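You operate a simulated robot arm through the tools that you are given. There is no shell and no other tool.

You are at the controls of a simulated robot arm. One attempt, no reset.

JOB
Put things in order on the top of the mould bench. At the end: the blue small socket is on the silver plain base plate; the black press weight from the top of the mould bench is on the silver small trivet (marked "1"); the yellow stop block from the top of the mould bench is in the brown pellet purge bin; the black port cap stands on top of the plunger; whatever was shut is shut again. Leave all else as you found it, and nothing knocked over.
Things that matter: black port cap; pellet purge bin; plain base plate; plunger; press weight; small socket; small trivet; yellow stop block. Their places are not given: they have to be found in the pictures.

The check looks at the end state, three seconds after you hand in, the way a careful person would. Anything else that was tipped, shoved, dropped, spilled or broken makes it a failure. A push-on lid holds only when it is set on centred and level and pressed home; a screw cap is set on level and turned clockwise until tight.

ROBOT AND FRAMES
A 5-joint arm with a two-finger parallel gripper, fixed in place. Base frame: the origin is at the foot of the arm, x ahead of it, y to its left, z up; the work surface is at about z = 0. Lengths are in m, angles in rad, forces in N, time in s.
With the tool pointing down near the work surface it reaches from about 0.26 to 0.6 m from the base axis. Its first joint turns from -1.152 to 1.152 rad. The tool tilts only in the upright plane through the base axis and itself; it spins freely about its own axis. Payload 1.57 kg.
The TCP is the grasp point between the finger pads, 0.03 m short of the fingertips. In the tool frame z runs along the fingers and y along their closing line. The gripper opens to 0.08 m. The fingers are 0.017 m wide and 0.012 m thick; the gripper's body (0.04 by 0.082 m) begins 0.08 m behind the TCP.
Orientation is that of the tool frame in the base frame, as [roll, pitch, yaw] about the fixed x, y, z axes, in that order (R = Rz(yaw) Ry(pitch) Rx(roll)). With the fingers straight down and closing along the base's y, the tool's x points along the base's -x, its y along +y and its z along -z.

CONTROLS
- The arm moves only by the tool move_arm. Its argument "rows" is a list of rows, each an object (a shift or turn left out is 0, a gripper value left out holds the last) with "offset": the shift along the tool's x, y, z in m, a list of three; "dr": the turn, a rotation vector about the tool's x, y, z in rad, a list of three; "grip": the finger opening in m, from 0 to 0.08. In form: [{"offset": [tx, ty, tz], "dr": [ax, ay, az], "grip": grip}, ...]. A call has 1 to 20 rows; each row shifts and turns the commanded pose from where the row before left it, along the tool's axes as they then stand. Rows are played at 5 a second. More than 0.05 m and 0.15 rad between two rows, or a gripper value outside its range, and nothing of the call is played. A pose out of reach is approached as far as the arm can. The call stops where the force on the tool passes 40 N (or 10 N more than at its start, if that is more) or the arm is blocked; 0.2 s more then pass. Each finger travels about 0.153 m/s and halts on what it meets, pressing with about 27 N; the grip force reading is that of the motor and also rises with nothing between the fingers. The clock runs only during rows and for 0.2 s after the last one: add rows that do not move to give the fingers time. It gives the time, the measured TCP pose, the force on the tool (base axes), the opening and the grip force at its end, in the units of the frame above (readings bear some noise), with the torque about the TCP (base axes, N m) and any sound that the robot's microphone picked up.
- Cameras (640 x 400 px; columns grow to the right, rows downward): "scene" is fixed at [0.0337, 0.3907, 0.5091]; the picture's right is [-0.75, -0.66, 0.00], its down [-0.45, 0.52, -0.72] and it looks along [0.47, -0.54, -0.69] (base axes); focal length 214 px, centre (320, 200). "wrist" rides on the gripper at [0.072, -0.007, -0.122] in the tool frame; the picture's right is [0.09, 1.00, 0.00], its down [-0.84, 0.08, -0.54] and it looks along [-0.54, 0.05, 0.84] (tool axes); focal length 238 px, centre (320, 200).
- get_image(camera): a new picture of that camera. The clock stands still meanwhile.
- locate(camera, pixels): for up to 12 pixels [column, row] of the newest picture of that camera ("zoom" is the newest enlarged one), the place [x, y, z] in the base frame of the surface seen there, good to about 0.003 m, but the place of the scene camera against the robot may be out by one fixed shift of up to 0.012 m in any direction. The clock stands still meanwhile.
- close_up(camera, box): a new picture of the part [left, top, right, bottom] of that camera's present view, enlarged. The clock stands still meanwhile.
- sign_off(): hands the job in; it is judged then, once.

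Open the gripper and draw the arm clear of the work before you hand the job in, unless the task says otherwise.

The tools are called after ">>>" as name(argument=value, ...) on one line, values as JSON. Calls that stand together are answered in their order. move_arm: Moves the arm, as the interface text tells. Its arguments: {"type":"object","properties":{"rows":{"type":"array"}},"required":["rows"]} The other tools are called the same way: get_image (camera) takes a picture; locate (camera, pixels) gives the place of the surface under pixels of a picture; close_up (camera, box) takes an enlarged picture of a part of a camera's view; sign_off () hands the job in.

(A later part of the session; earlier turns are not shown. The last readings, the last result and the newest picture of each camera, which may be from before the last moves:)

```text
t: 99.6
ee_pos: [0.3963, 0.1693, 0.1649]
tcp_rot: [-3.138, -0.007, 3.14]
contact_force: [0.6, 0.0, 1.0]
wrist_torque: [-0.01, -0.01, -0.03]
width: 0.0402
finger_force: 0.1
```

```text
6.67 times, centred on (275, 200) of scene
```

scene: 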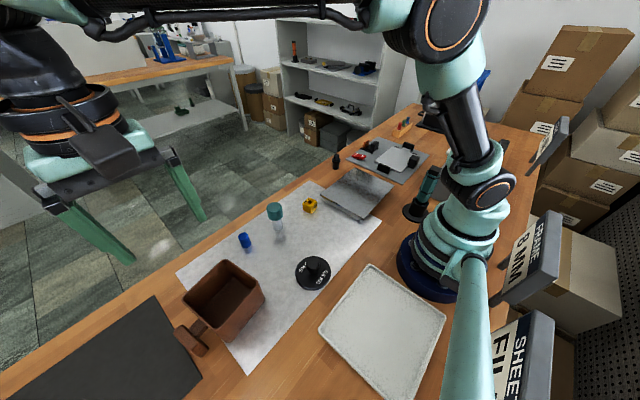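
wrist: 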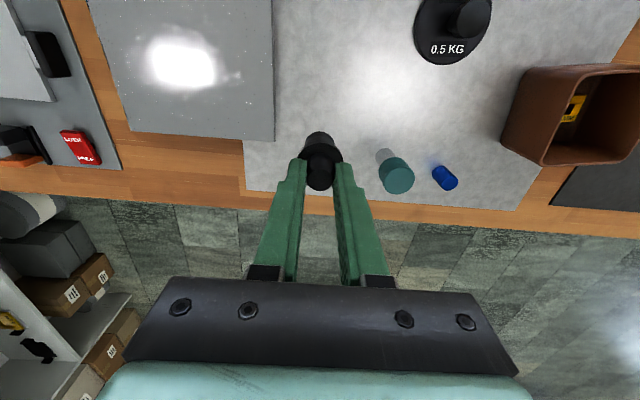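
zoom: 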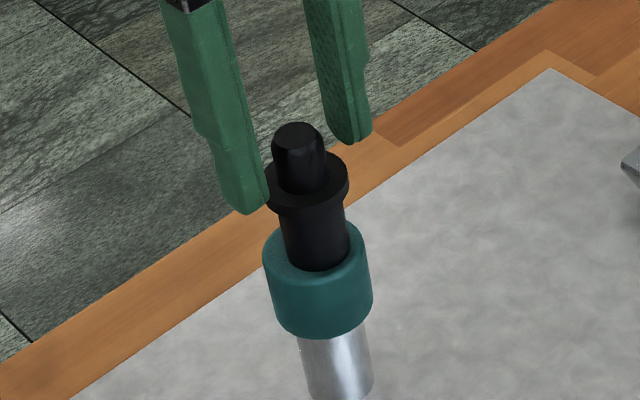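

The cap stands centred on the plunger. I rise straight up clear of it.

>>> move_arm(rows=[{"offset": [0, 0, -0.02]}, {"offset": [0, 0, -0.04]}, {"offset": [0, 0, -0.045]}, {"offset": [0, 0, -0.03]}, {"grip": 0.06}, {}])

>>> get_image(camera="scene")

>>> get_image(camera="wrist")

```text
t: 101.0
ee_pos: [0.399, 0.1684, 0.2987]
tcp_rot: [-3.137, -0.006, 3.14]
contact_force: [0.7, -0.5, 0.2]
wrist_torque: [-0.01, -0.01, -0.02]
width: 0.0598
finger_force: 0.1
```

```text
taken
```

scene: 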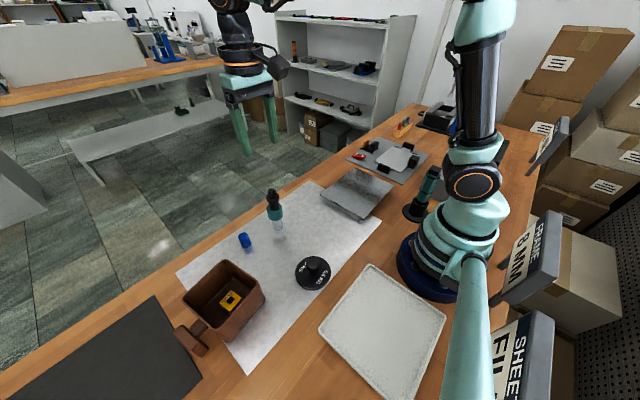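

```text
taken
```

wrist: 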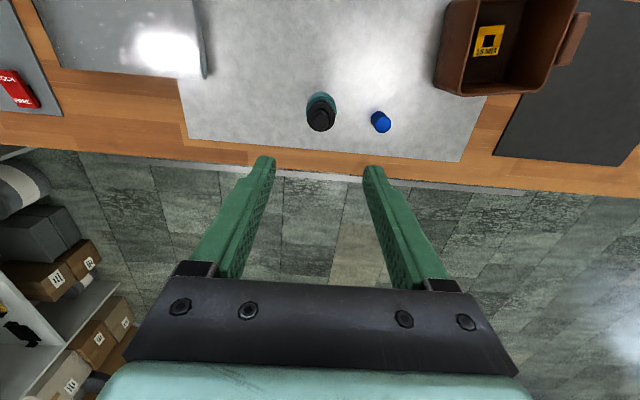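

Cap placed and stable. Before placing the socket and weight, I look once more at the shelf kit parts (now unobstructed) to settle what the base plates look like.

>>> close_up(camera="scene", box=[284, 84, 334, 114])

>>> close_up(camera="scene", box=[306, 92, 346, 116])

>>> close_up(camera="scene", box=[334, 98, 374, 122])

>>> close_up(camera="scene", box=[284, 8, 344, 28])

>>> close_up(camera="scene", box=[344, 10, 404, 30])

```text
12.80 times, centred on (309, 99) of scene
```

zoom: 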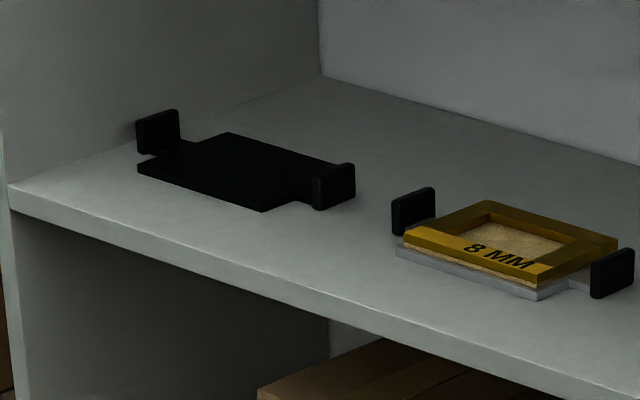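

```text
16.00 times, centred on (326, 104) of scene
```

zoom: 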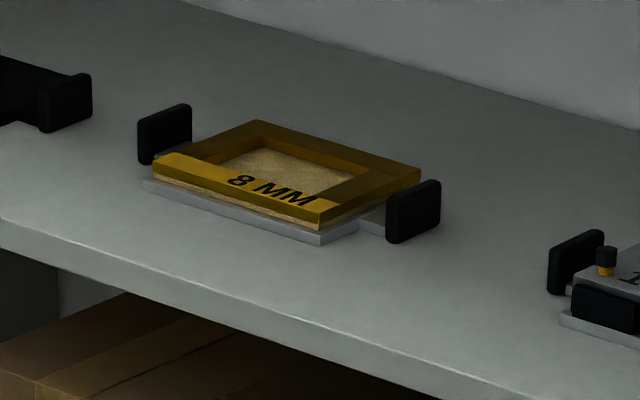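

```text
16.00 times, centred on (354, 110) of scene
```

zoom: 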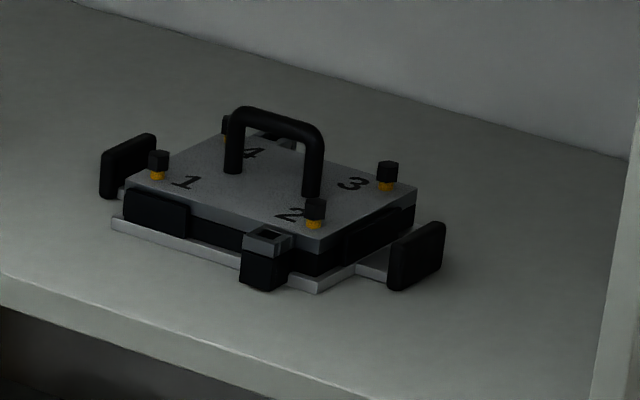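

```text
10.67 times, centred on (314, 18) of scene
```

zoom: 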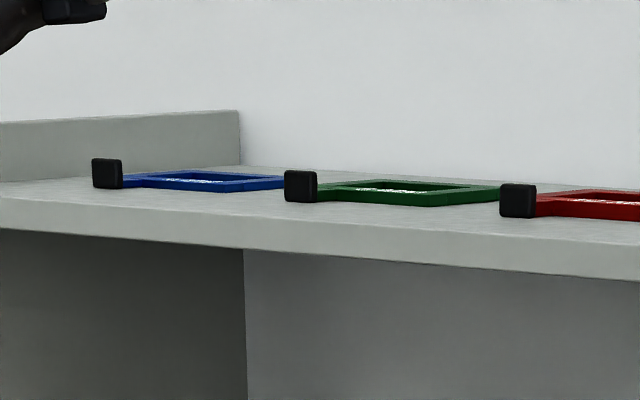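

```text
10.67 times, centred on (374, 20) of scene
```

zoom: 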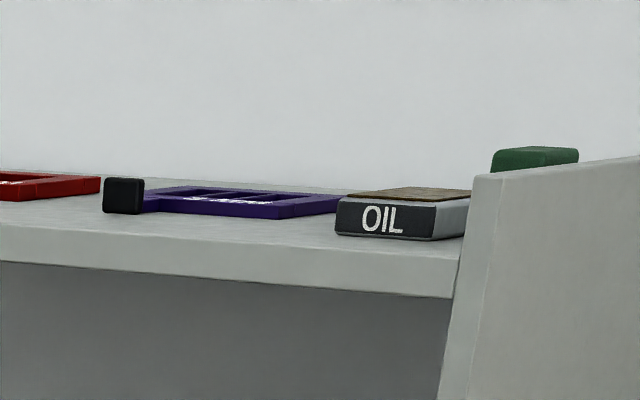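

The shelf confirms it: kit base plates are flat plates with two black end grips, so the nest's silver plate is the plain base plate. Next I fetch the blue socket; I move to a viewing pose near it.

>>> move_arm(rows=[{"offset": [0.0145, 0.048, 0]}, {"offset": [0.0145, 0.048, 0]}, {"offset": [0, 0, 0.045]}, {"offset": [0, 0, 0.045]}, {}, {}])

>>> get_image(camera="wrist")

>>> close_up(camera="wrist", box=[270, 120, 370, 210])

```text
refused: row 1 steps farther than a row can; nothing moved
```

```text
taken
```

wrist: 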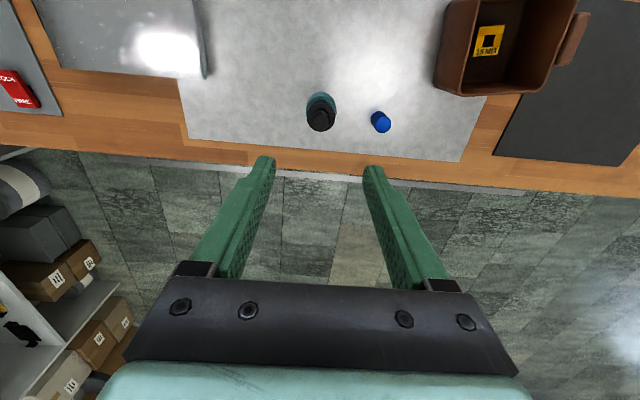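

```text
4.44 times, centred on (320, 165) of wrist
```

zoom: 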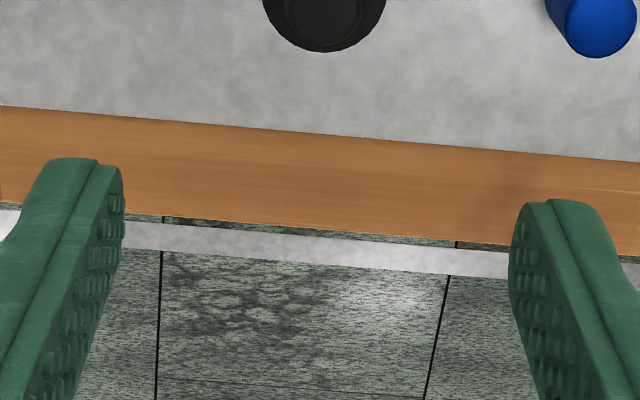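

The first row was slightly too long; nothing moved. I repeat with shorter rows.

>>> move_arm(rows=[{"offset": [0.0097, 0.032, 0]}, {"offset": [0.0097, 0.032, 0]}, {"offset": [0.0097, 0.032, 0]}, {"offset": [0, 0, 0.045]}, {"offset": [0, 0, 0.045]}, {}, {}])

>>> get_image(camera="wrist")

>>> close_up(camera="wrist", box=[270, 120, 370, 210])

```text
t: 102.6
ee_pos: [0.3663, 0.2673, 0.2111]
tcp_rot: [-3.138, -0.006, 3.141]
contact_force: [-0.3, -1.2, 0.3]
wrist_torque: [-0.02, 0.0, -0.02]
width: 0.06
finger_force: 0.0
```

```text
taken
```

wrist: 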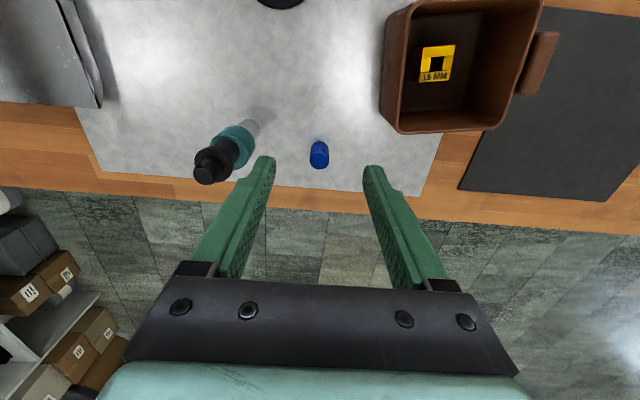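

```text
4.44 times, centred on (320, 165) of wrist
```

zoom: 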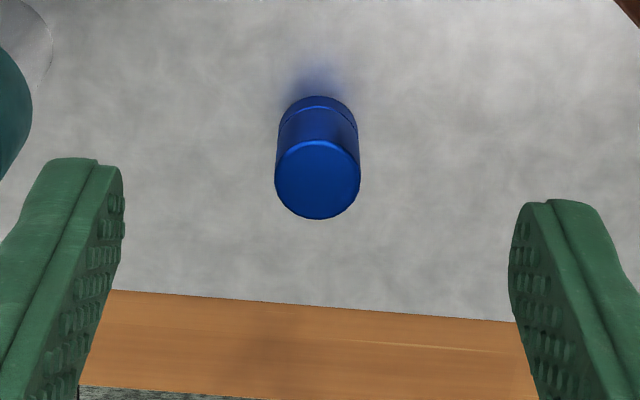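

The socket's top disc is clear; I locate its centre and edges.

>>> locate(camera="zoom", pixels=[[318, 181], [282, 181], [354, 181], [318, 150], [318, 212], [300, 165], [336, 165], [318, 110], [290, 130], [347, 130]])

```text
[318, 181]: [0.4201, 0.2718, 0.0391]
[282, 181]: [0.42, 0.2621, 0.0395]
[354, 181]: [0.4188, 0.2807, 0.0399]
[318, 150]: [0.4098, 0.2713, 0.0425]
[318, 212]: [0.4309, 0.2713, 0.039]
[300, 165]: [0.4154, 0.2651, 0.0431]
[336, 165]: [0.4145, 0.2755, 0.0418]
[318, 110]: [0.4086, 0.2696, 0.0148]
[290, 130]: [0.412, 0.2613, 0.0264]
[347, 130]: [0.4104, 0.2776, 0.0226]
```

Socket centre (0.420, 0.2714), top z 0.040, diameter ~22 mm. I go above it and check the pose.

>>> move_arm(rows=[{"offset": [-0.027, 0.002, 0.03]}, {"offset": [-0.0267, 0.0021, 0.03]}, {}, {}])

>>> get_image(camera="wrist")

```text
t: 103.6
ee_pos: [0.421, 0.2677, 0.1512]
tcp_rot: [-3.136, -0.006, -3.141]
contact_force: [1.1, 0.0, 0.0]
wrist_torque: [0.0, -0.03, 0.02]
width: 0.0601
finger_force: 0.1
```

```text
taken
```

wrist: 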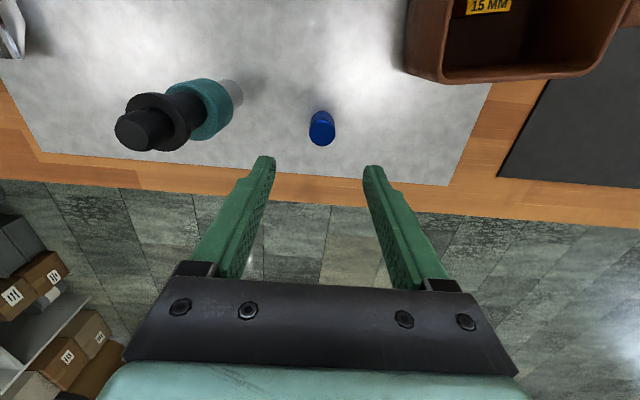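

I re-read the pose and re-locate the socket from here to be sure of the y alignment.

>>> locate(camera="wrist", pixels=[[322, 132], [314, 132], [330, 132], [322, 125], [322, 140]])

>>> move_arm(rows=[{}])

>>> close_up(camera="wrist", box=[290, 95, 360, 160])

```text
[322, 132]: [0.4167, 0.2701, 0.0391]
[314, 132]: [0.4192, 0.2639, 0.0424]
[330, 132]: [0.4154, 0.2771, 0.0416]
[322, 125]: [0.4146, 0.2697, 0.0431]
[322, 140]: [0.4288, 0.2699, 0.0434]
```

```text
t: 104.0
ee_pos: [0.4208, 0.2686, 0.1503]
tcp_rot: [-3.138, -0.007, -3.141]
contact_force: [-0.2, 0.1, 0.2]
wrist_torque: [-0.02, -0.01, 0.02]
width: 0.0603
finger_force: 0.0
```

```text
6.15 times, centred on (325, 128) of wrist
```

zoom: 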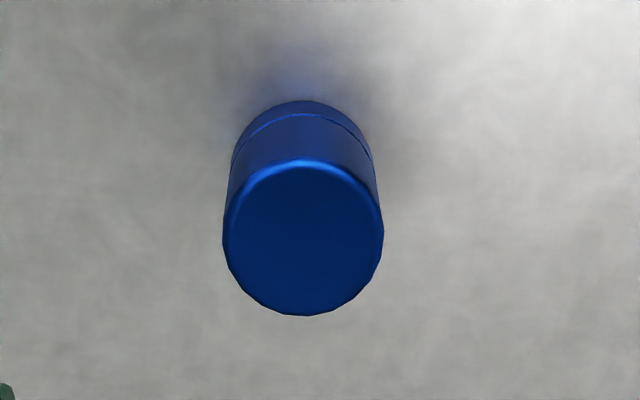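

Socket at y ≈ 0.2703, tool at 0.268: I correct 2 mm, descend to z ≈ 0.042 and close slowly.

>>> move_arm(rows=[{"offset": [0.0005, 0.002, 0.04]}, {"offset": [0, 0, 0.04]}, {"offset": [0, 0, 0.028]}, {}, {"grip": 0.035}, {"grip": 0.026}, {"grip": 0.02}, {"grip": 0.014}, {}, {}])

>>> close_up(camera="scene", box=[205, 190, 305, 270])

```text
t: 106.2
ee_pos: [0.4208, 0.2704, 0.0422]
tcp_rot: [-3.138, -0.005, -3.141]
contact_force: [1.0, 0.4, 1.2]
wrist_torque: [-0.03, 0.04, -0.01]
width: 0.0251
finger_force: 26.9
```

```text
5.00 times, centred on (255, 230) of scene
```

zoom: 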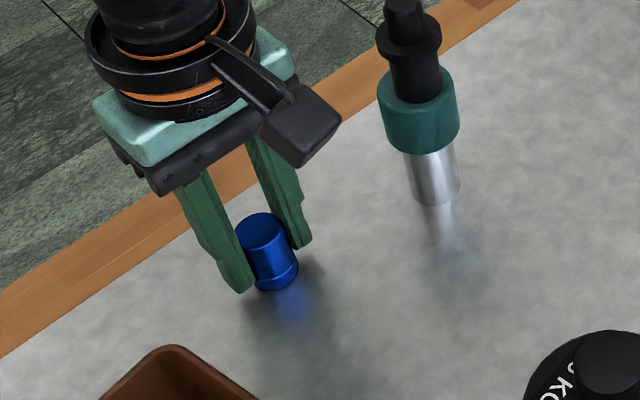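

Gripped (width 0.0251). I lift straight up well above the plunger and carry it toward the nest.

>>> move_arm(rows=[{"offset": [0, 0, -0.02]}, {"offset": [0, 0, -0.04]}, {"offset": [0, 0, -0.045]}, {"offset": [0, 0, -0.045]}, {"offset": [0, 0, -0.045]}, {"offset": [0, 0, -0.045]}, {}])

>>> move_arm(rows=[{"offset": [0.0079, -0.0445, 0]}, {"offset": [0.0079, -0.0445, 0]}, {"offset": [0.0079, -0.0445, 0]}, {"offset": [0.0079, -0.0445, 0]}, {"offset": [0.0079, -0.0445, 0]}, {"offset": [0.0079, -0.0445, 0]}, {"offset": [0.0079, -0.0445, 0]}, {"offset": [0.0079, -0.0445, 0]}, {"offset": [0.0079, -0.0445, 0]}, {"offset": [0.0079, -0.0445, 0]}, {"offset": [0.0079, -0.0445, 0]}, {"offset": [0.0079, -0.0445, 0]}, {"offset": [0.0079, -0.0445, 0]}, {"offset": [0.0079, -0.0445, 0]}, {}, {}])

>>> get_image(camera="wrist")

>>> get_image(camera="scene")

```text
t: 107.8
ee_pos: [0.4229, 0.271, 0.2798]
tcp_rot: [-3.138, -0.008, 3.141]
contact_force: [-0.8, -0.5, 0.2]
wrist_torque: [0.01, 0.04, 0.0]
width: 0.0252
finger_force: 26.8
```

```text
t: 111.2
ee_pos: [0.3122, -0.3521, 0.2795]
tcp_rot: [3.133, -0.005, 3.141]
contact_force: [0.2, -0.1, -0.6]
wrist_torque: [0.0, 0.04, 0.02]
width: 0.0254
finger_force: 27.0
```

```text
taken
```

wrist: 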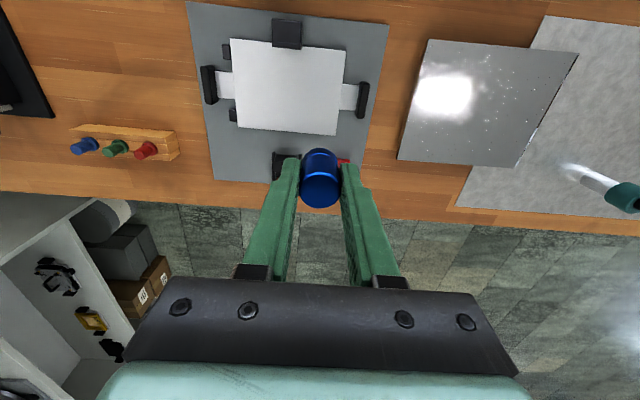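

```text
taken
```

scene: 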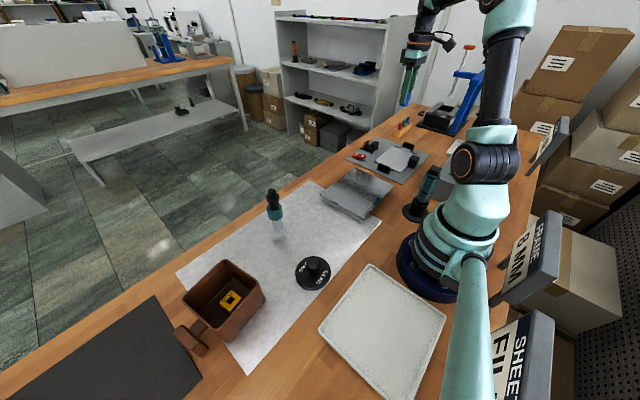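

The nest plate is visible ((235,38)-(338,136)); I locate its corners for a precise placing spot.

>>> locate(camera="wrist", pixels=[[238, 42], [343, 55], [335, 132], [239, 124], [290, 88], [270, 100], [310, 70], [287, 30], [208, 85], [363, 98]])

```text
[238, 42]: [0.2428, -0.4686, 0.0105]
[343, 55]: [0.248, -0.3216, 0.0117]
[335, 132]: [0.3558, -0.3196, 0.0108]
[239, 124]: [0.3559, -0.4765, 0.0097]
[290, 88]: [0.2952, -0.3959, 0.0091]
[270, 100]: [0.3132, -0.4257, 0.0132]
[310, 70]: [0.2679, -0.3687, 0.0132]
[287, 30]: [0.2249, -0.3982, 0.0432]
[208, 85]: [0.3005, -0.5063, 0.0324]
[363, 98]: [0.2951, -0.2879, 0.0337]
```

Plate centre ≈ (0.301,-0.397), z 0.0107. I move above it, descend to z = 0.10 first.

>>> move_arm(rows=[{"offset": [0.0095, -0.044, 0]}, {"offset": [0, 0, 0.045]}, {"offset": [0, 0, 0.045]}, {"offset": [0, 0, 0.045]}, {"offset": [0, 0, 0.045]}, {}, {}])

>>> get_image(camera="wrist")

>>> close_up(camera="scene", box=[350, 110, 450, 190])

```text
t: 112.8
ee_pos: [0.2991, -0.3952, 0.1007]
tcp_rot: [3.136, -0.006, 3.141]
contact_force: [-0.8, -0.8, -0.8]
wrist_torque: [-0.02, 0.04, -0.01]
width: 0.0254
finger_force: 26.8
```

```text
taken
```

wrist: 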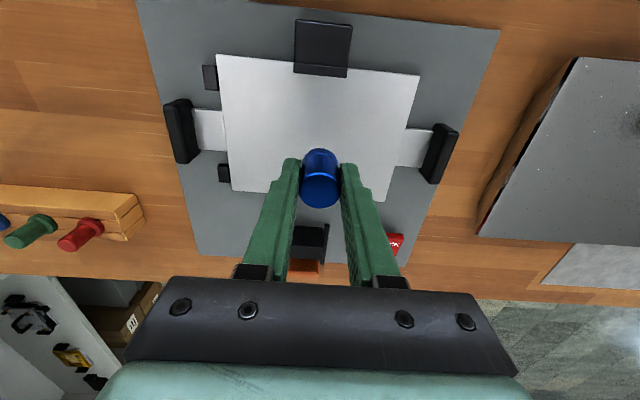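

```text
5.00 times, centred on (400, 150) of scene
```

zoom: 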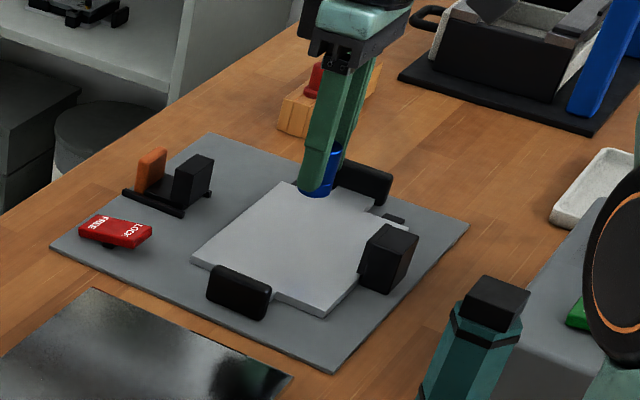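

From here the slab's right (-y) face is well visible at (520,150). I zoom in on it while holding still.

>>> close_up(camera="wrist", box=[470, 40, 640, 250])

>>> close_up(camera="wrist", box=[470, 50, 590, 150])

>>> close_up(camera="wrist", box=[470, 130, 560, 240])

```text
1.90 times, centred on (555, 145) of wrist
```

zoom: 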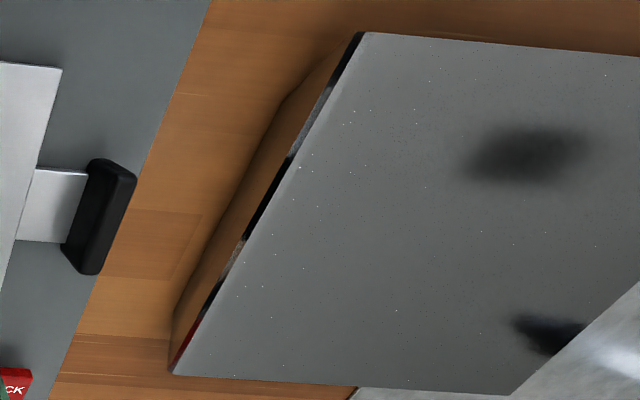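

```text
4.00 times, centred on (530, 100) of wrist
```

zoom: 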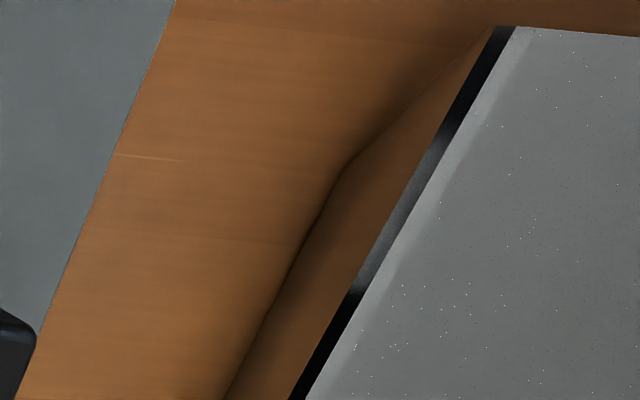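

```text
3.64 times, centred on (515, 185) of wrist
```

zoom: 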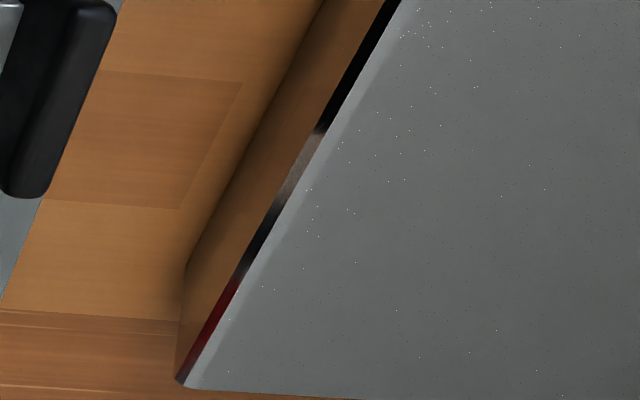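

Only a polished face mirroring the wood, no mark. I go on: descend with the socket to just above the plate.

>>> move_arm(rows=[{"offset": [-0.002, 0, 0.03]}, {"offset": [0, 0, 0.012]}, {"offset": [0, 0, 0.003]}, {}, {}])

```text
t: 114.0
ee_pos: [0.301, -0.3941, 0.0571]
tcp_rot: [3.136, -0.005, -3.14]
contact_force: [-0.9, 0.0, -0.6]
wrist_torque: [-0.01, -0.03, 0.0]
width: 0.0252
finger_force: 27.1
```

>>> move_arm(rows=[{"offset": [0, 0, 0.002]}, {"offset": [0, 0, 0.0015]}, {}, {}])

>>> close_up(camera="scene", box=[375, 130, 425, 170])

```text
t: 115.0
ee_pos: [0.3019, -0.3952, 0.0525]
tcp_rot: [3.135, -0.006, -3.141]
contact_force: [0.6, -0.5, -0.2]
wrist_torque: [-0.03, 0.01, 0.02]
width: 0.025
finger_force: 26.6
```

```text
10.00 times, centred on (400, 150) of scene
```

zoom: 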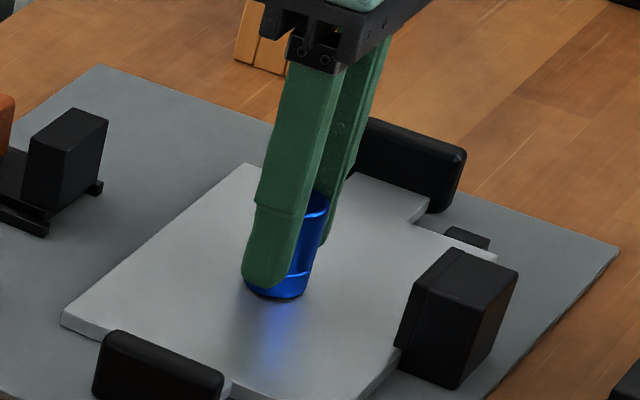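

Nearly touching. I lower in half-to-one millimetre steps until a contact force appears.

>>> move_arm(rows=[{"offset": [0, 0, 0.001]}, {}, {"offset": [0, 0, 0.0008]}, {}])

```text
t: 116.0
ee_pos: [0.3021, -0.3954, 0.0525]
tcp_rot: [3.137, -0.002, -3.141]
contact_force: [-2.4, 1.6, 9.5]
wrist_torque: [0.02, 0.02, -0.01]
width: 0.025
finger_force: 27.0
```

Contact (9.5 N). I back off a little and open the fingers gradually, then rise.

>>> move_arm(rows=[{"offset": [0, 0, -0.001]}, {}, {"grip": 0.028}, {"grip": 0.034}, {"grip": 0.045}, {}, {}])

>>> move_arm(rows=[{"offset": [0, 0, -0.02]}, {"offset": [0, 0, -0.04]}, {"offset": [0, 0, -0.045]}, {"offset": [0, 0, -0.045]}, {}])

>>> get_image(camera="wrist")

>>> close_up(camera="scene", box=[350, 120, 440, 190])

```text
t: 117.6
ee_pos: [0.3023, -0.3953, 0.0529]
tcp_rot: [3.138, -0.004, -3.141]
contact_force: [-0.2, -0.1, 0.8]
wrist_torque: [-0.01, 0.0, 0.02]
width: 0.0448
finger_force: 0.1
```

```text
t: 118.8
ee_pos: [0.3024, -0.3941, 0.2014]
tcp_rot: [3.134, -0.005, -3.14]
contact_force: [-0.6, 0.7, -0.2]
wrist_torque: [0.0, 0.02, -0.03]
width: 0.0449
finger_force: 0.0
```

```text
taken
```

wrist: 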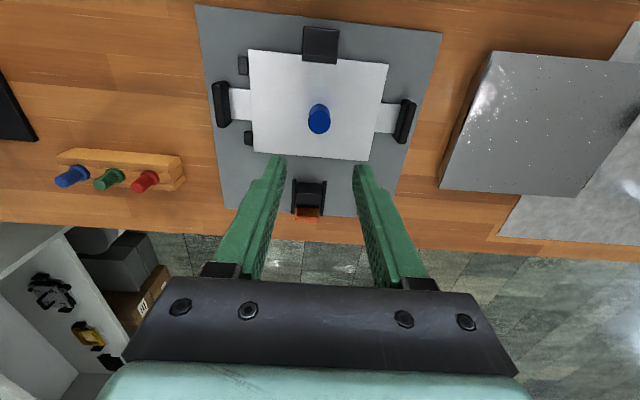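

```text
5.71 times, centred on (395, 155) of scene
```

zoom: 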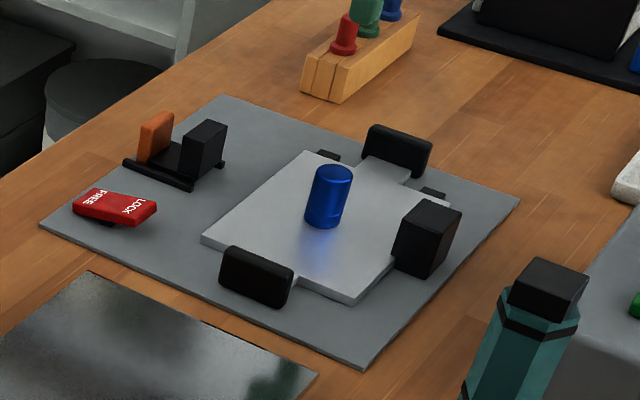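

The socket stands on the base plate, nothing else moved. Before the weight, I want to check the slab's far sloped face in better light: I go to the far side at y = -0.25 with closed fingers and camera looking back.

>>> move_arm(rows=[{"offset": [-0.03, 0.025, -0.02], "grip": 0.0}, {"offset": [-0.035, 0.03, -0.01]}, {"offset": [-0.035, 0.03, 0]}, {"offset": [-0.035, 0.03, 0]}, {"offset": [-0.03, 0.028, 0]}, {"dr": [0, 0, 0.15]}, {"dr": [0, 0, 0.15]}, {"dr": [0, 0, 0.15]}, {"dr": [0, 0, 0.15]}, {"dr": [0, 0, 0.15]}, {"dr": [0, 0, 0.15]}, {"dr": [0, 0, 0.15]}, {"dr": [0, 0, 0.15]}, {"dr": [0, 0, 0.15]}, {"dr": [0, 0, 0.15]}, {"dr": [0, 0, 0.15]}, {"dr": [0, 0, 0.15]}, {"dr": [0, 0, 0.15]}, {"dr": [0, 0, 0.15]}])

>>> move_arm(rows=[{"dr": [0, 0, 0.15]}, {"dr": [0, 0, 0.15]}, {"dr": [0, 0, 0.15]}, {"dr": [0, 0, 0.15]}, {"dr": [0, 0, 0.15]}, {"dr": [0, 0, 0.1]}, {}])

>>> get_image(camera="wrist")

```text
t: 122.8
ee_pos: [0.4682, -0.2525, 0.231]
tcp_rot: [-3.131, 0.0, 1.041]
contact_force: [0.2, -0.9, 0.4]
wrist_torque: [-0.01, 0.02, 0.01]
width: 0.0001
finger_force: 21.4
```

```text
t: 124.4
ee_pos: [0.4693, -0.2535, 0.2305]
tcp_rot: [-3.135, 0.009, 0.191]
contact_force: [-1.0, -1.0, 0.4]
wrist_torque: [0.01, 0.02, -0.01]
width: 0.0
finger_force: 21.4
```

```text
taken
```

wrist: 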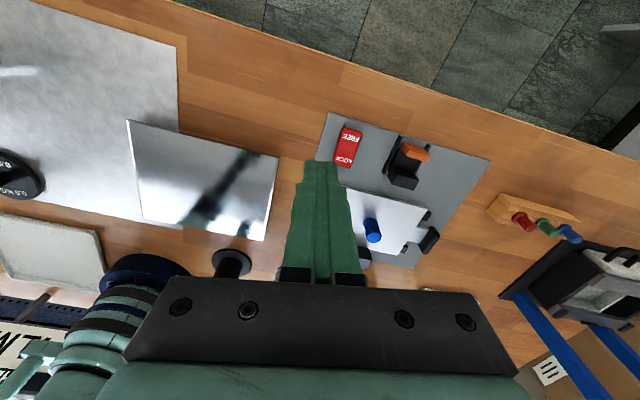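

I tilt inward about the proper axis and lower a bit, to see the far face of the slab at a flat angle.

>>> move_arm(rows=[{"dr": [0.0634, -0.0774, 0]}, {"dr": [0.0634, -0.0774, 0]}, {"dr": [0.0634, -0.0774, 0]}, {"dr": [0.0634, -0.0774, 0]}, {}, {}])

>>> get_image(camera="wrist")

```text
t: 125.8
ee_pos: [0.4388, -0.2361, 0.2209]
tcp_rot: [-2.872, 0.314, 0.237]
contact_force: [0.3, -0.6, 1.0]
wrist_torque: [-0.04, 0.01, -0.03]
width: 0.0001
finger_force: 21.5
out of reach, approached as far as the arm can: row 3, 4
```

```text
taken
```

wrist: 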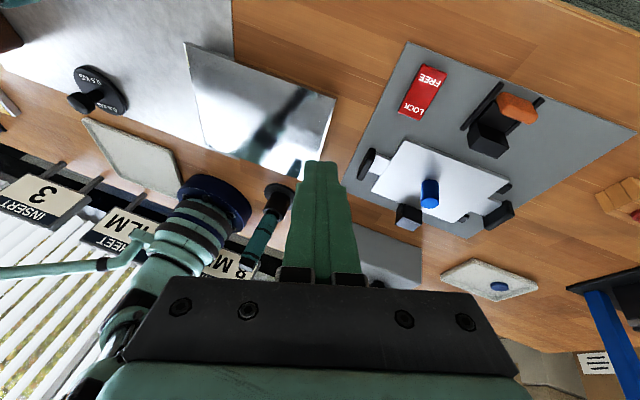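

I lower and move outward in small rows for a flatter view of that face.

>>> move_arm(rows=[{"offset": [0.0226, 0.0103, 0.026]}, {"offset": [0.0226, 0.0103, 0.026]}, {"offset": [0.0226, 0.0103, 0.026]}, {}, {}])

>>> get_image(camera="wrist")

>>> close_up(camera="wrist", box=[120, 60, 320, 200])

```text
t: 127.0
ee_pos: [0.4599, -0.2267, 0.1178]
tcp_rot: [-2.883, 0.321, 0.238]
contact_force: [-0.1, -0.8, 0.5]
wrist_torque: [-0.01, 0.0, 0.01]
width: 0.0
finger_force: 21.9
out of reach, approached as far as the arm can: row 2, 3
```

```text
taken
```

wrist: 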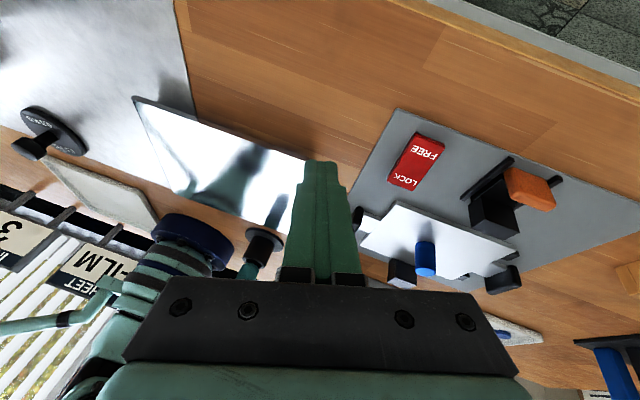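

```text
2.86 times, centred on (220, 130) of wrist
```

zoom: 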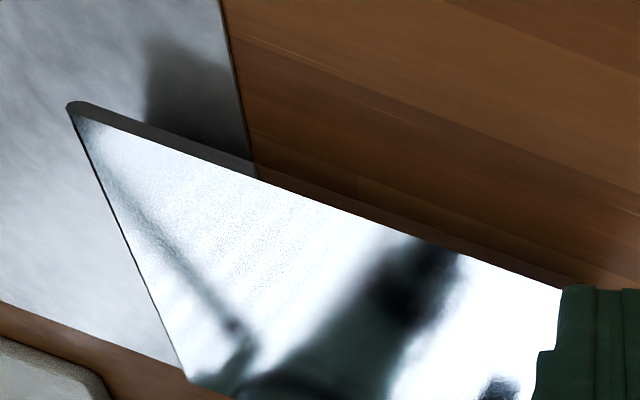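

I zoom closely on the far rim, left and right halves.

>>> close_up(camera="wrist", box=[130, 80, 220, 140])

>>> close_up(camera="wrist", box=[210, 110, 310, 175])

```text
6.67 times, centred on (175, 110) of wrist
```

zoom: 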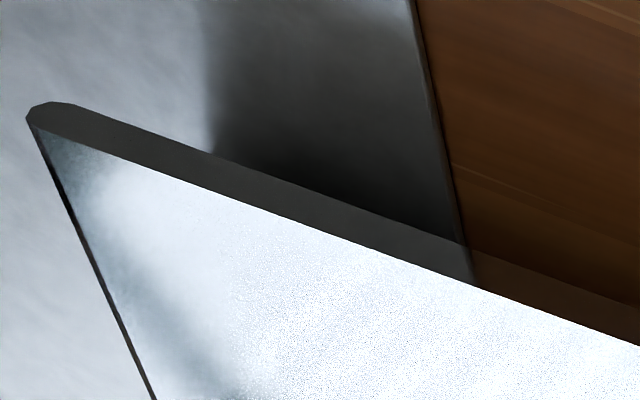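

```text
6.15 times, centred on (260, 142) of wrist
```

zoom: 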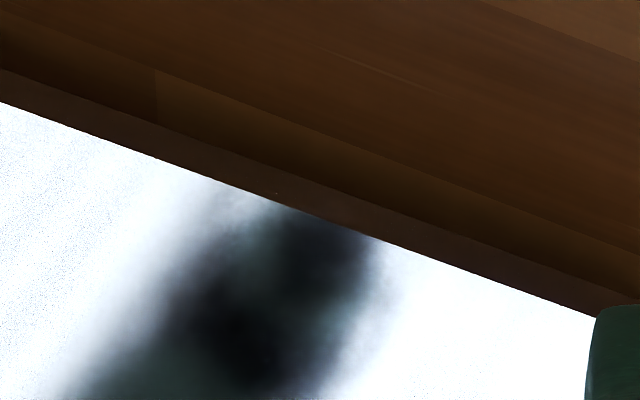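

This angle cannot show more. I settle on the stand as the trivet (the only raised silver stand). I back out, untilt and unspin, then fetch the weight.

>>> move_arm(rows=[{"offset": [-0.0103, -0.0083, -0.0307]}, {"offset": [-0.0103, -0.0083, -0.0307]}, {"offset": [-0.0103, -0.0083, -0.0307]}, {"dr": [-0.0634, 0.0774, 0]}, {"dr": [-0.0634, 0.0774, 0]}, {"dr": [-0.0634, 0.0774, 0]}, {"dr": [-0.0634, 0.0774, 0]}, {"dr": [0, 0, -0.15]}, {"dr": [0, 0, -0.15]}, {"dr": [0, 0, -0.15]}, {"dr": [0, 0, -0.15]}, {"dr": [0, 0, -0.15]}, {"dr": [0, 0, -0.15]}, {"dr": [0, 0, -0.15]}, {"dr": [0, 0, -0.15]}, {"dr": [0, 0, -0.15]}, {"dr": [0, 0, -0.15]}])

>>> move_arm(rows=[{"dr": [0, 0, -0.15]}, {"dr": [0, 0, -0.15]}, {"dr": [0, 0, -0.15]}, {"dr": [0, 0, -0.15]}, {"dr": [0, 0, -0.15]}, {"dr": [0, 0, -0.15]}, {"dr": [0, 0, -0.15]}, {"dr": [0, 0, -0.15]}, {"dr": [0, 0, -0.15]}, {"dr": [0, 0, -0.07], "grip": 0.06}, {}])

```text
t: 130.6
ee_pos: [0.451, -0.2234, 0.2183]
tcp_rot: [-3.132, -0.006, 1.694]
contact_force: [1.1, 0.4, -0.1]
wrist_torque: [0.0, -0.04, 0.02]
width: 0.0
finger_force: 21.2
out of reach, approached as far as the arm can: row 2, 3
```

```text
t: 133.0
ee_pos: [0.4514, -0.2226, 0.2181]
tcp_rot: [3.14, -0.01, 3.113]
contact_force: [-0.3, 0.7, 0.2]
wrist_torque: [-0.02, -0.02, 0.01]
width: 0.0599
finger_force: 0.1
```

Back upright. I move to (0.26, 0.10) and turn the camera toward +y to measure the weight.

>>> move_arm(rows=[{"offset": [0.0249, 0.0394, -0.004]}, {"offset": [0.0249, 0.0394, -0.004]}, {"offset": [0.0249, 0.0394, -0.004]}, {"offset": [0.0249, 0.0394, -0.004]}, {"offset": [0.0249, 0.0394, -0.004]}, {"offset": [0.0249, 0.0394, -0.004]}, {"offset": [0.0249, 0.0394, -0.004]}, {"offset": [0.0249, 0.0394, -0.004]}, {"dr": [0, 0, -0.145]}, {"dr": [0, 0, -0.145]}, {"dr": [0, 0, -0.145]}, {"dr": [0, 0, -0.145]}, {"dr": [0, 0, -0.145]}, {"dr": [0, 0, -0.145]}, {"dr": [0, 0, -0.145]}, {"dr": [0, 0, -0.145]}, {"dr": [0, 0, -0.145]}, {"dr": [0, 0, -0.145]}, {"dr": [0, 0, -0.145]}, {}])

>>> get_image(camera="wrist")

```text
t: 137.2
ee_pos: [0.2619, 0.1, 0.2518]
tcp_rot: [3.132, -0.004, -1.573]
contact_force: [-0.3, 0.4, 0.1]
wrist_torque: [-0.03, 0.0, 0.03]
width: 0.0601
finger_force: 0.1
```

```text
taken
```

wrist: 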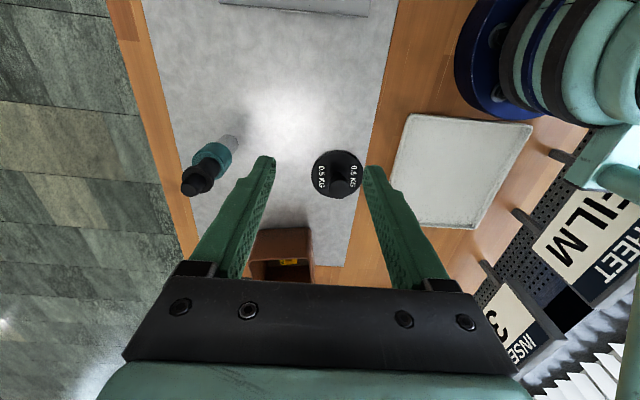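

The weight is at (337,175). I zoom in on it and locate the knob.

>>> close_up(camera="wrist", box=[295, 135, 385, 215])

>>> locate(camera="zoom", pixels=[[320, 265], [290, 265], [350, 265], [320, 240], [320, 290], [320, 200], [150, 230], [480, 180], [300, 110], [320, 345], [300, 130], [200, 120]])

```text
5.00 times, centred on (340, 175) of wrist
```

zoom: 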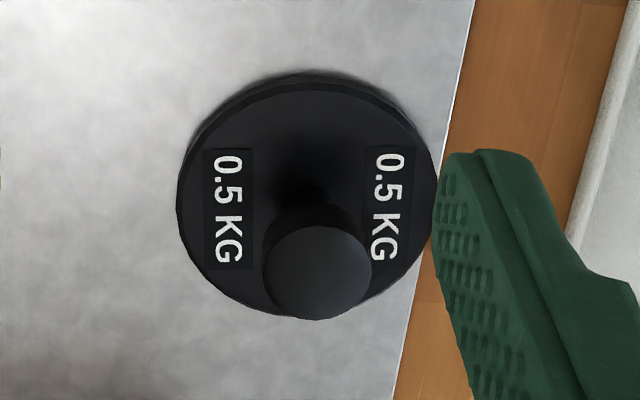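

```text
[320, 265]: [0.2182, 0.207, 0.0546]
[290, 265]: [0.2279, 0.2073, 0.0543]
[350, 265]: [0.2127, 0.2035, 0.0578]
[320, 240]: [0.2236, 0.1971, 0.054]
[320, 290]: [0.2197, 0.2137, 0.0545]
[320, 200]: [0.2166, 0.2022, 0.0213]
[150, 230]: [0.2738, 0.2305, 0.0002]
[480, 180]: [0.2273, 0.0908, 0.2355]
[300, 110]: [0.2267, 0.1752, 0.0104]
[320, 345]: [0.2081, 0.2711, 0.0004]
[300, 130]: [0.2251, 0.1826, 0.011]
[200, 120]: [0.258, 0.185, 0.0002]
```

Knob top centre ≈ (0.219, 0.207), z 0.0545, about 34 mm wide. I move above it and descend partway to check.

>>> move_arm(rows=[{"offset": [-0.0357, 0.0142, 0]}, {"offset": [-0.0357, 0.0142, 0]}, {"offset": [-0.0358, 0.0142, 0]}, {"offset": [0, 0, 0.045]}, {"offset": [0, 0, 0.045]}, {"offset": [0, 0, 0.03]}, {}, {}])

>>> get_image(camera="wrist")

>>> close_up(camera="wrist", box=[260, 110, 380, 210])

>>> close_up(camera="scene", box=[270, 210, 360, 300])

```text
t: 139.0
ee_pos: [0.2171, 0.2055, 0.1328]
tcp_rot: [3.137, -0.002, -1.576]
contact_force: [-0.9, 0.0, 0.3]
wrist_torque: [-0.01, -0.04, 0.02]
width: 0.0599
finger_force: 0.1
```

```text
taken
```

wrist: 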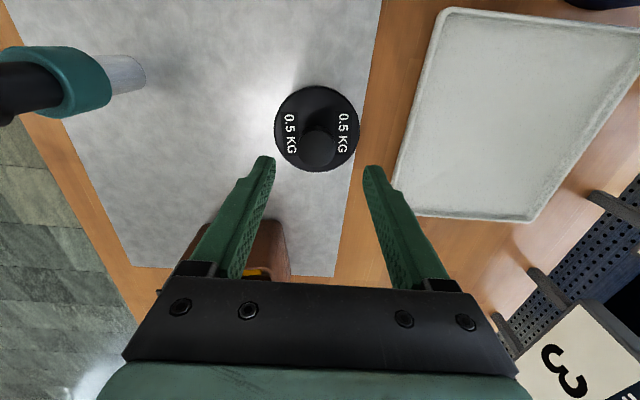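

```text
4.00 times, centred on (320, 160) of wrist
```

zoom: 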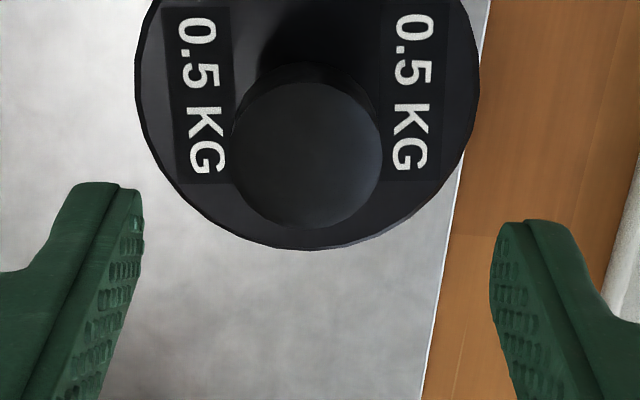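

```text
4.44 times, centred on (315, 255) of scene
```

zoom: 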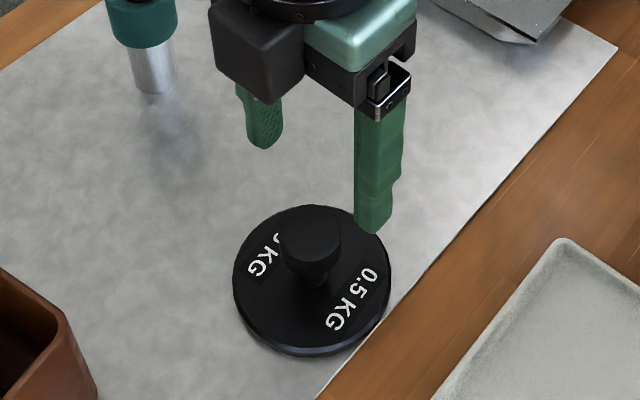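

The knob tapers (wider at top). I locate its centre again from this closer view.

>>> locate(camera="zoom", pixels=[[308, 154], [245, 154], [371, 154], [308, 95], [308, 215], [270, 120], [346, 120], [270, 190], [346, 190]])

```text
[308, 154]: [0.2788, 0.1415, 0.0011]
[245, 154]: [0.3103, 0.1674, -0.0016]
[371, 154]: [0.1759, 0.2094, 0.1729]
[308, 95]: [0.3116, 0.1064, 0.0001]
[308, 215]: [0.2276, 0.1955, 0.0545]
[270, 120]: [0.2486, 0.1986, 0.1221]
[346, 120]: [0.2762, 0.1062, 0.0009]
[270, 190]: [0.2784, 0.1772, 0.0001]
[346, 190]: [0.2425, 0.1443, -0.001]
```

That used the scene zoom by mistake; I query the wrist picture instead.

>>> locate(camera="wrist", pixels=[[317, 148.5], [301, 148.5], [333, 148.5], [317, 134], [317, 164], [308, 140], [326, 140], [308, 158], [326, 158], [317, 120], [280, 130], [355, 130]])

```text
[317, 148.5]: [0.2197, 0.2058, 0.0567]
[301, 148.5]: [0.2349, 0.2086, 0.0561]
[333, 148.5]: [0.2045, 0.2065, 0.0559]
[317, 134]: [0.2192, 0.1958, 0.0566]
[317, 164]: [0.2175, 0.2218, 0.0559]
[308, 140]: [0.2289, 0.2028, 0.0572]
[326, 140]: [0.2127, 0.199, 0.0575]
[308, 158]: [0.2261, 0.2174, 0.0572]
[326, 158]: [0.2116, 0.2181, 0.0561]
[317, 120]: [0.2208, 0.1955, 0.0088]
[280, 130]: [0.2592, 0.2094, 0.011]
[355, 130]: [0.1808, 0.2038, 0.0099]
```

Knob centre ≈ (0.2197, 0.2075), top 0.0565. I correct and descend to z ≈ 0.049 (tips above the disc), then close.

>>> move_arm(rows=[{"offset": [-0.002, -0.0025, 0.03]}, {"offset": [0, 0, 0.03]}, {"offset": [0, 0, 0.024]}, {}, {"grip": 0.045}, {"grip": 0.036}, {"grip": 0.028}, {"grip": 0.02}, {}, {}])

>>> close_up(camera="scene", box=[270, 210, 360, 300])

```text
t: 141.2
ee_pos: [0.217, 0.2083, 0.0515]
tcp_rot: [3.139, -0.004, -1.575]
contact_force: [0.5, 2.6, -0.3]
wrist_torque: [0.13, -0.24, 0.03]
width: 0.0337
finger_force: 27.0
```

```text
4.44 times, centred on (315, 255) of scene
```

zoom: 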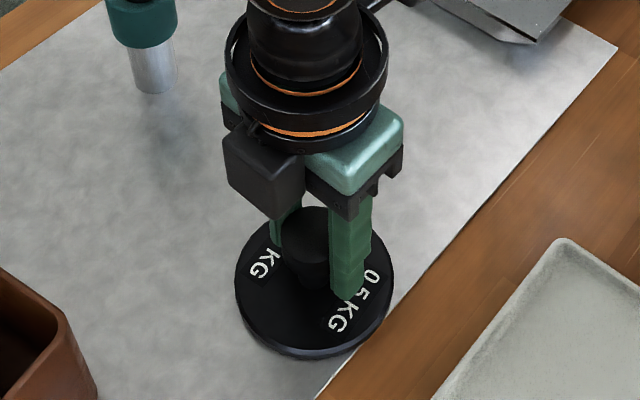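

Gripped (0.0337). I lift slowly and watch that it hangs level.

>>> move_arm(rows=[{"offset": [0, 0, -0.01]}, {"offset": [0, 0, -0.02]}, {"offset": [0, 0, -0.03]}, {}, {}])

>>> close_up(camera="scene", box=[260, 190, 370, 300])

```text
t: 142.4
ee_pos: [0.2189, 0.2075, 0.1089]
tcp_rot: [3.137, -0.004, -1.576]
contact_force: [-0.1, 0.3, -5.9]
wrist_torque: [-0.03, 0.01, -0.02]
width: 0.0333
finger_force: 27.3
```

```text
3.64 times, centred on (315, 245) of scene
```

zoom: 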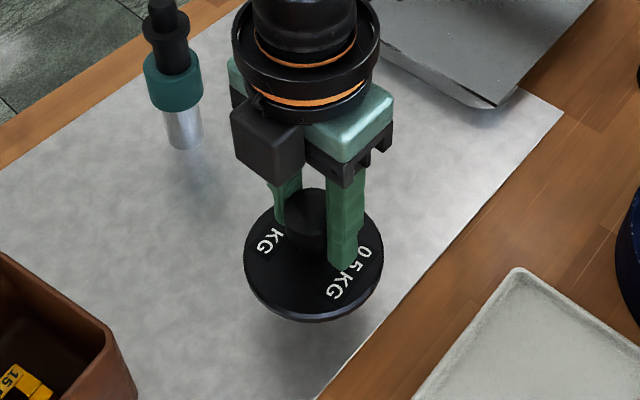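

The weight hangs level (5.9 N). I raise it and carry it over the silver stand.

>>> move_arm(rows=[{"offset": [0, 0, -0.035]}, {"offset": [0, 0, -0.035]}, {"offset": [0, 0, -0.03]}, {"offset": [0.0397, -0.0101, 0]}, {"offset": [0.0397, -0.0101, 0]}, {"offset": [0.0397, -0.0101, 0]}, {"offset": [0.0397, -0.0101, 0]}, {"offset": [0.0397, -0.0101, 0]}, {"offset": [0.0397, -0.0101, 0]}, {"offset": [0.0397, -0.0101, 0]}, {"offset": [0.0397, -0.0101, 0]}, {}, {}])

>>> get_image(camera="wrist")

>>> get_image(camera="scene")

```text
t: 145.2
ee_pos: [0.3016, -0.1116, 0.2103]
tcp_rot: [3.133, 0.003, -1.574]
contact_force: [0.0, -0.3, -4.5]
wrist_torque: [-0.03, 0.03, 0.01]
width: 0.0333
finger_force: 27.6
```

```text
taken
```

wrist: 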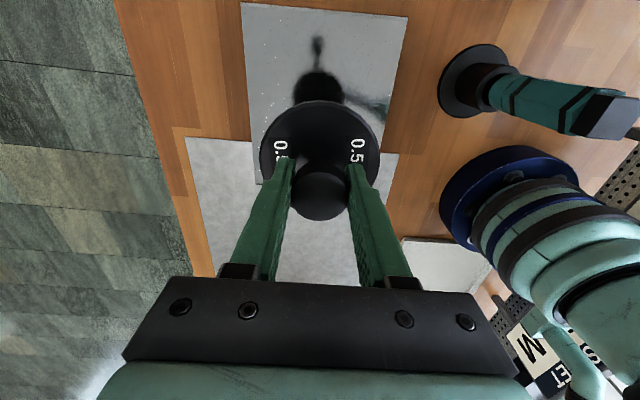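

```text
taken
```

scene: 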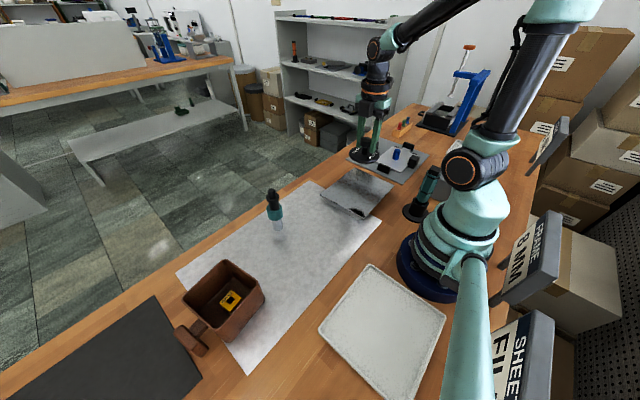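

I notice dark spots on the stand's front edge at (358,211) in the scene picture; I zoom in to see whether it is a mark or a reflection.

>>> close_up(camera="scene", box=[310, 160, 400, 225])

```text
6.15 times, centred on (355, 192) of scene
```

zoom: 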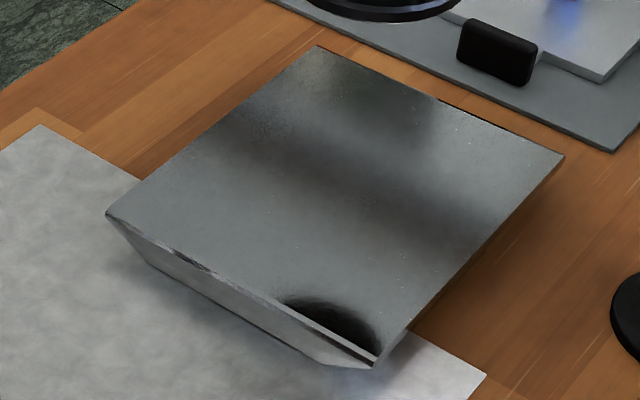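

It is only the weight's reflection. I lower the weight to just above the stand's centre, then in small steps to contact.

>>> move_arm(rows=[{"offset": [0, 0, 0.04]}, {"offset": [0, 0, 0.04]}, {"offset": [0, 0, 0.03]}, {"offset": [0, 0, 0.015]}, {}, {}])

>>> close_up(camera="scene", box=[310, 140, 410, 220])

```text
t: 146.6
ee_pos: [0.2998, -0.1104, 0.0831]
tcp_rot: [3.132, 0.004, -1.576]
contact_force: [0.5, -0.5, -5.4]
wrist_torque: [-0.01, 0.0, -0.01]
width: 0.0335
finger_force: 27.0
```

```text
5.00 times, centred on (360, 180) of scene
```

zoom: 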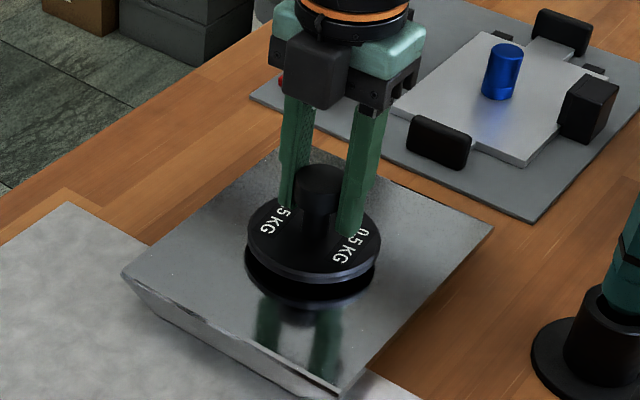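

Close above the surface (its reflection nearly meets it). I continue in ~1.5 mm steps.

>>> move_arm(rows=[{"offset": [0, 0, 0.002]}, {"offset": [0, 0, 0.0015]}, {}])

>>> move_arm(rows=[{"offset": [0, 0, 0.001]}, {"offset": [0, 0, 0.001]}, {}])

```text
t: 147.4
ee_pos: [0.2993, -0.1109, 0.0807]
tcp_rot: [3.134, 0.003, -1.577]
contact_force: [0.2, -0.3, -5.1]
wrist_torque: [0.01, 0.0, 0.0]
width: 0.0333
finger_force: 27.2
```

```text
t: 148.2
ee_pos: [0.2998, -0.1101, 0.077]
tcp_rot: [3.134, 0.003, -1.576]
contact_force: [0.1, -1.0, -5.1]
wrist_torque: [-0.01, 0.02, -0.01]
width: 0.0337
finger_force: 27.7
```

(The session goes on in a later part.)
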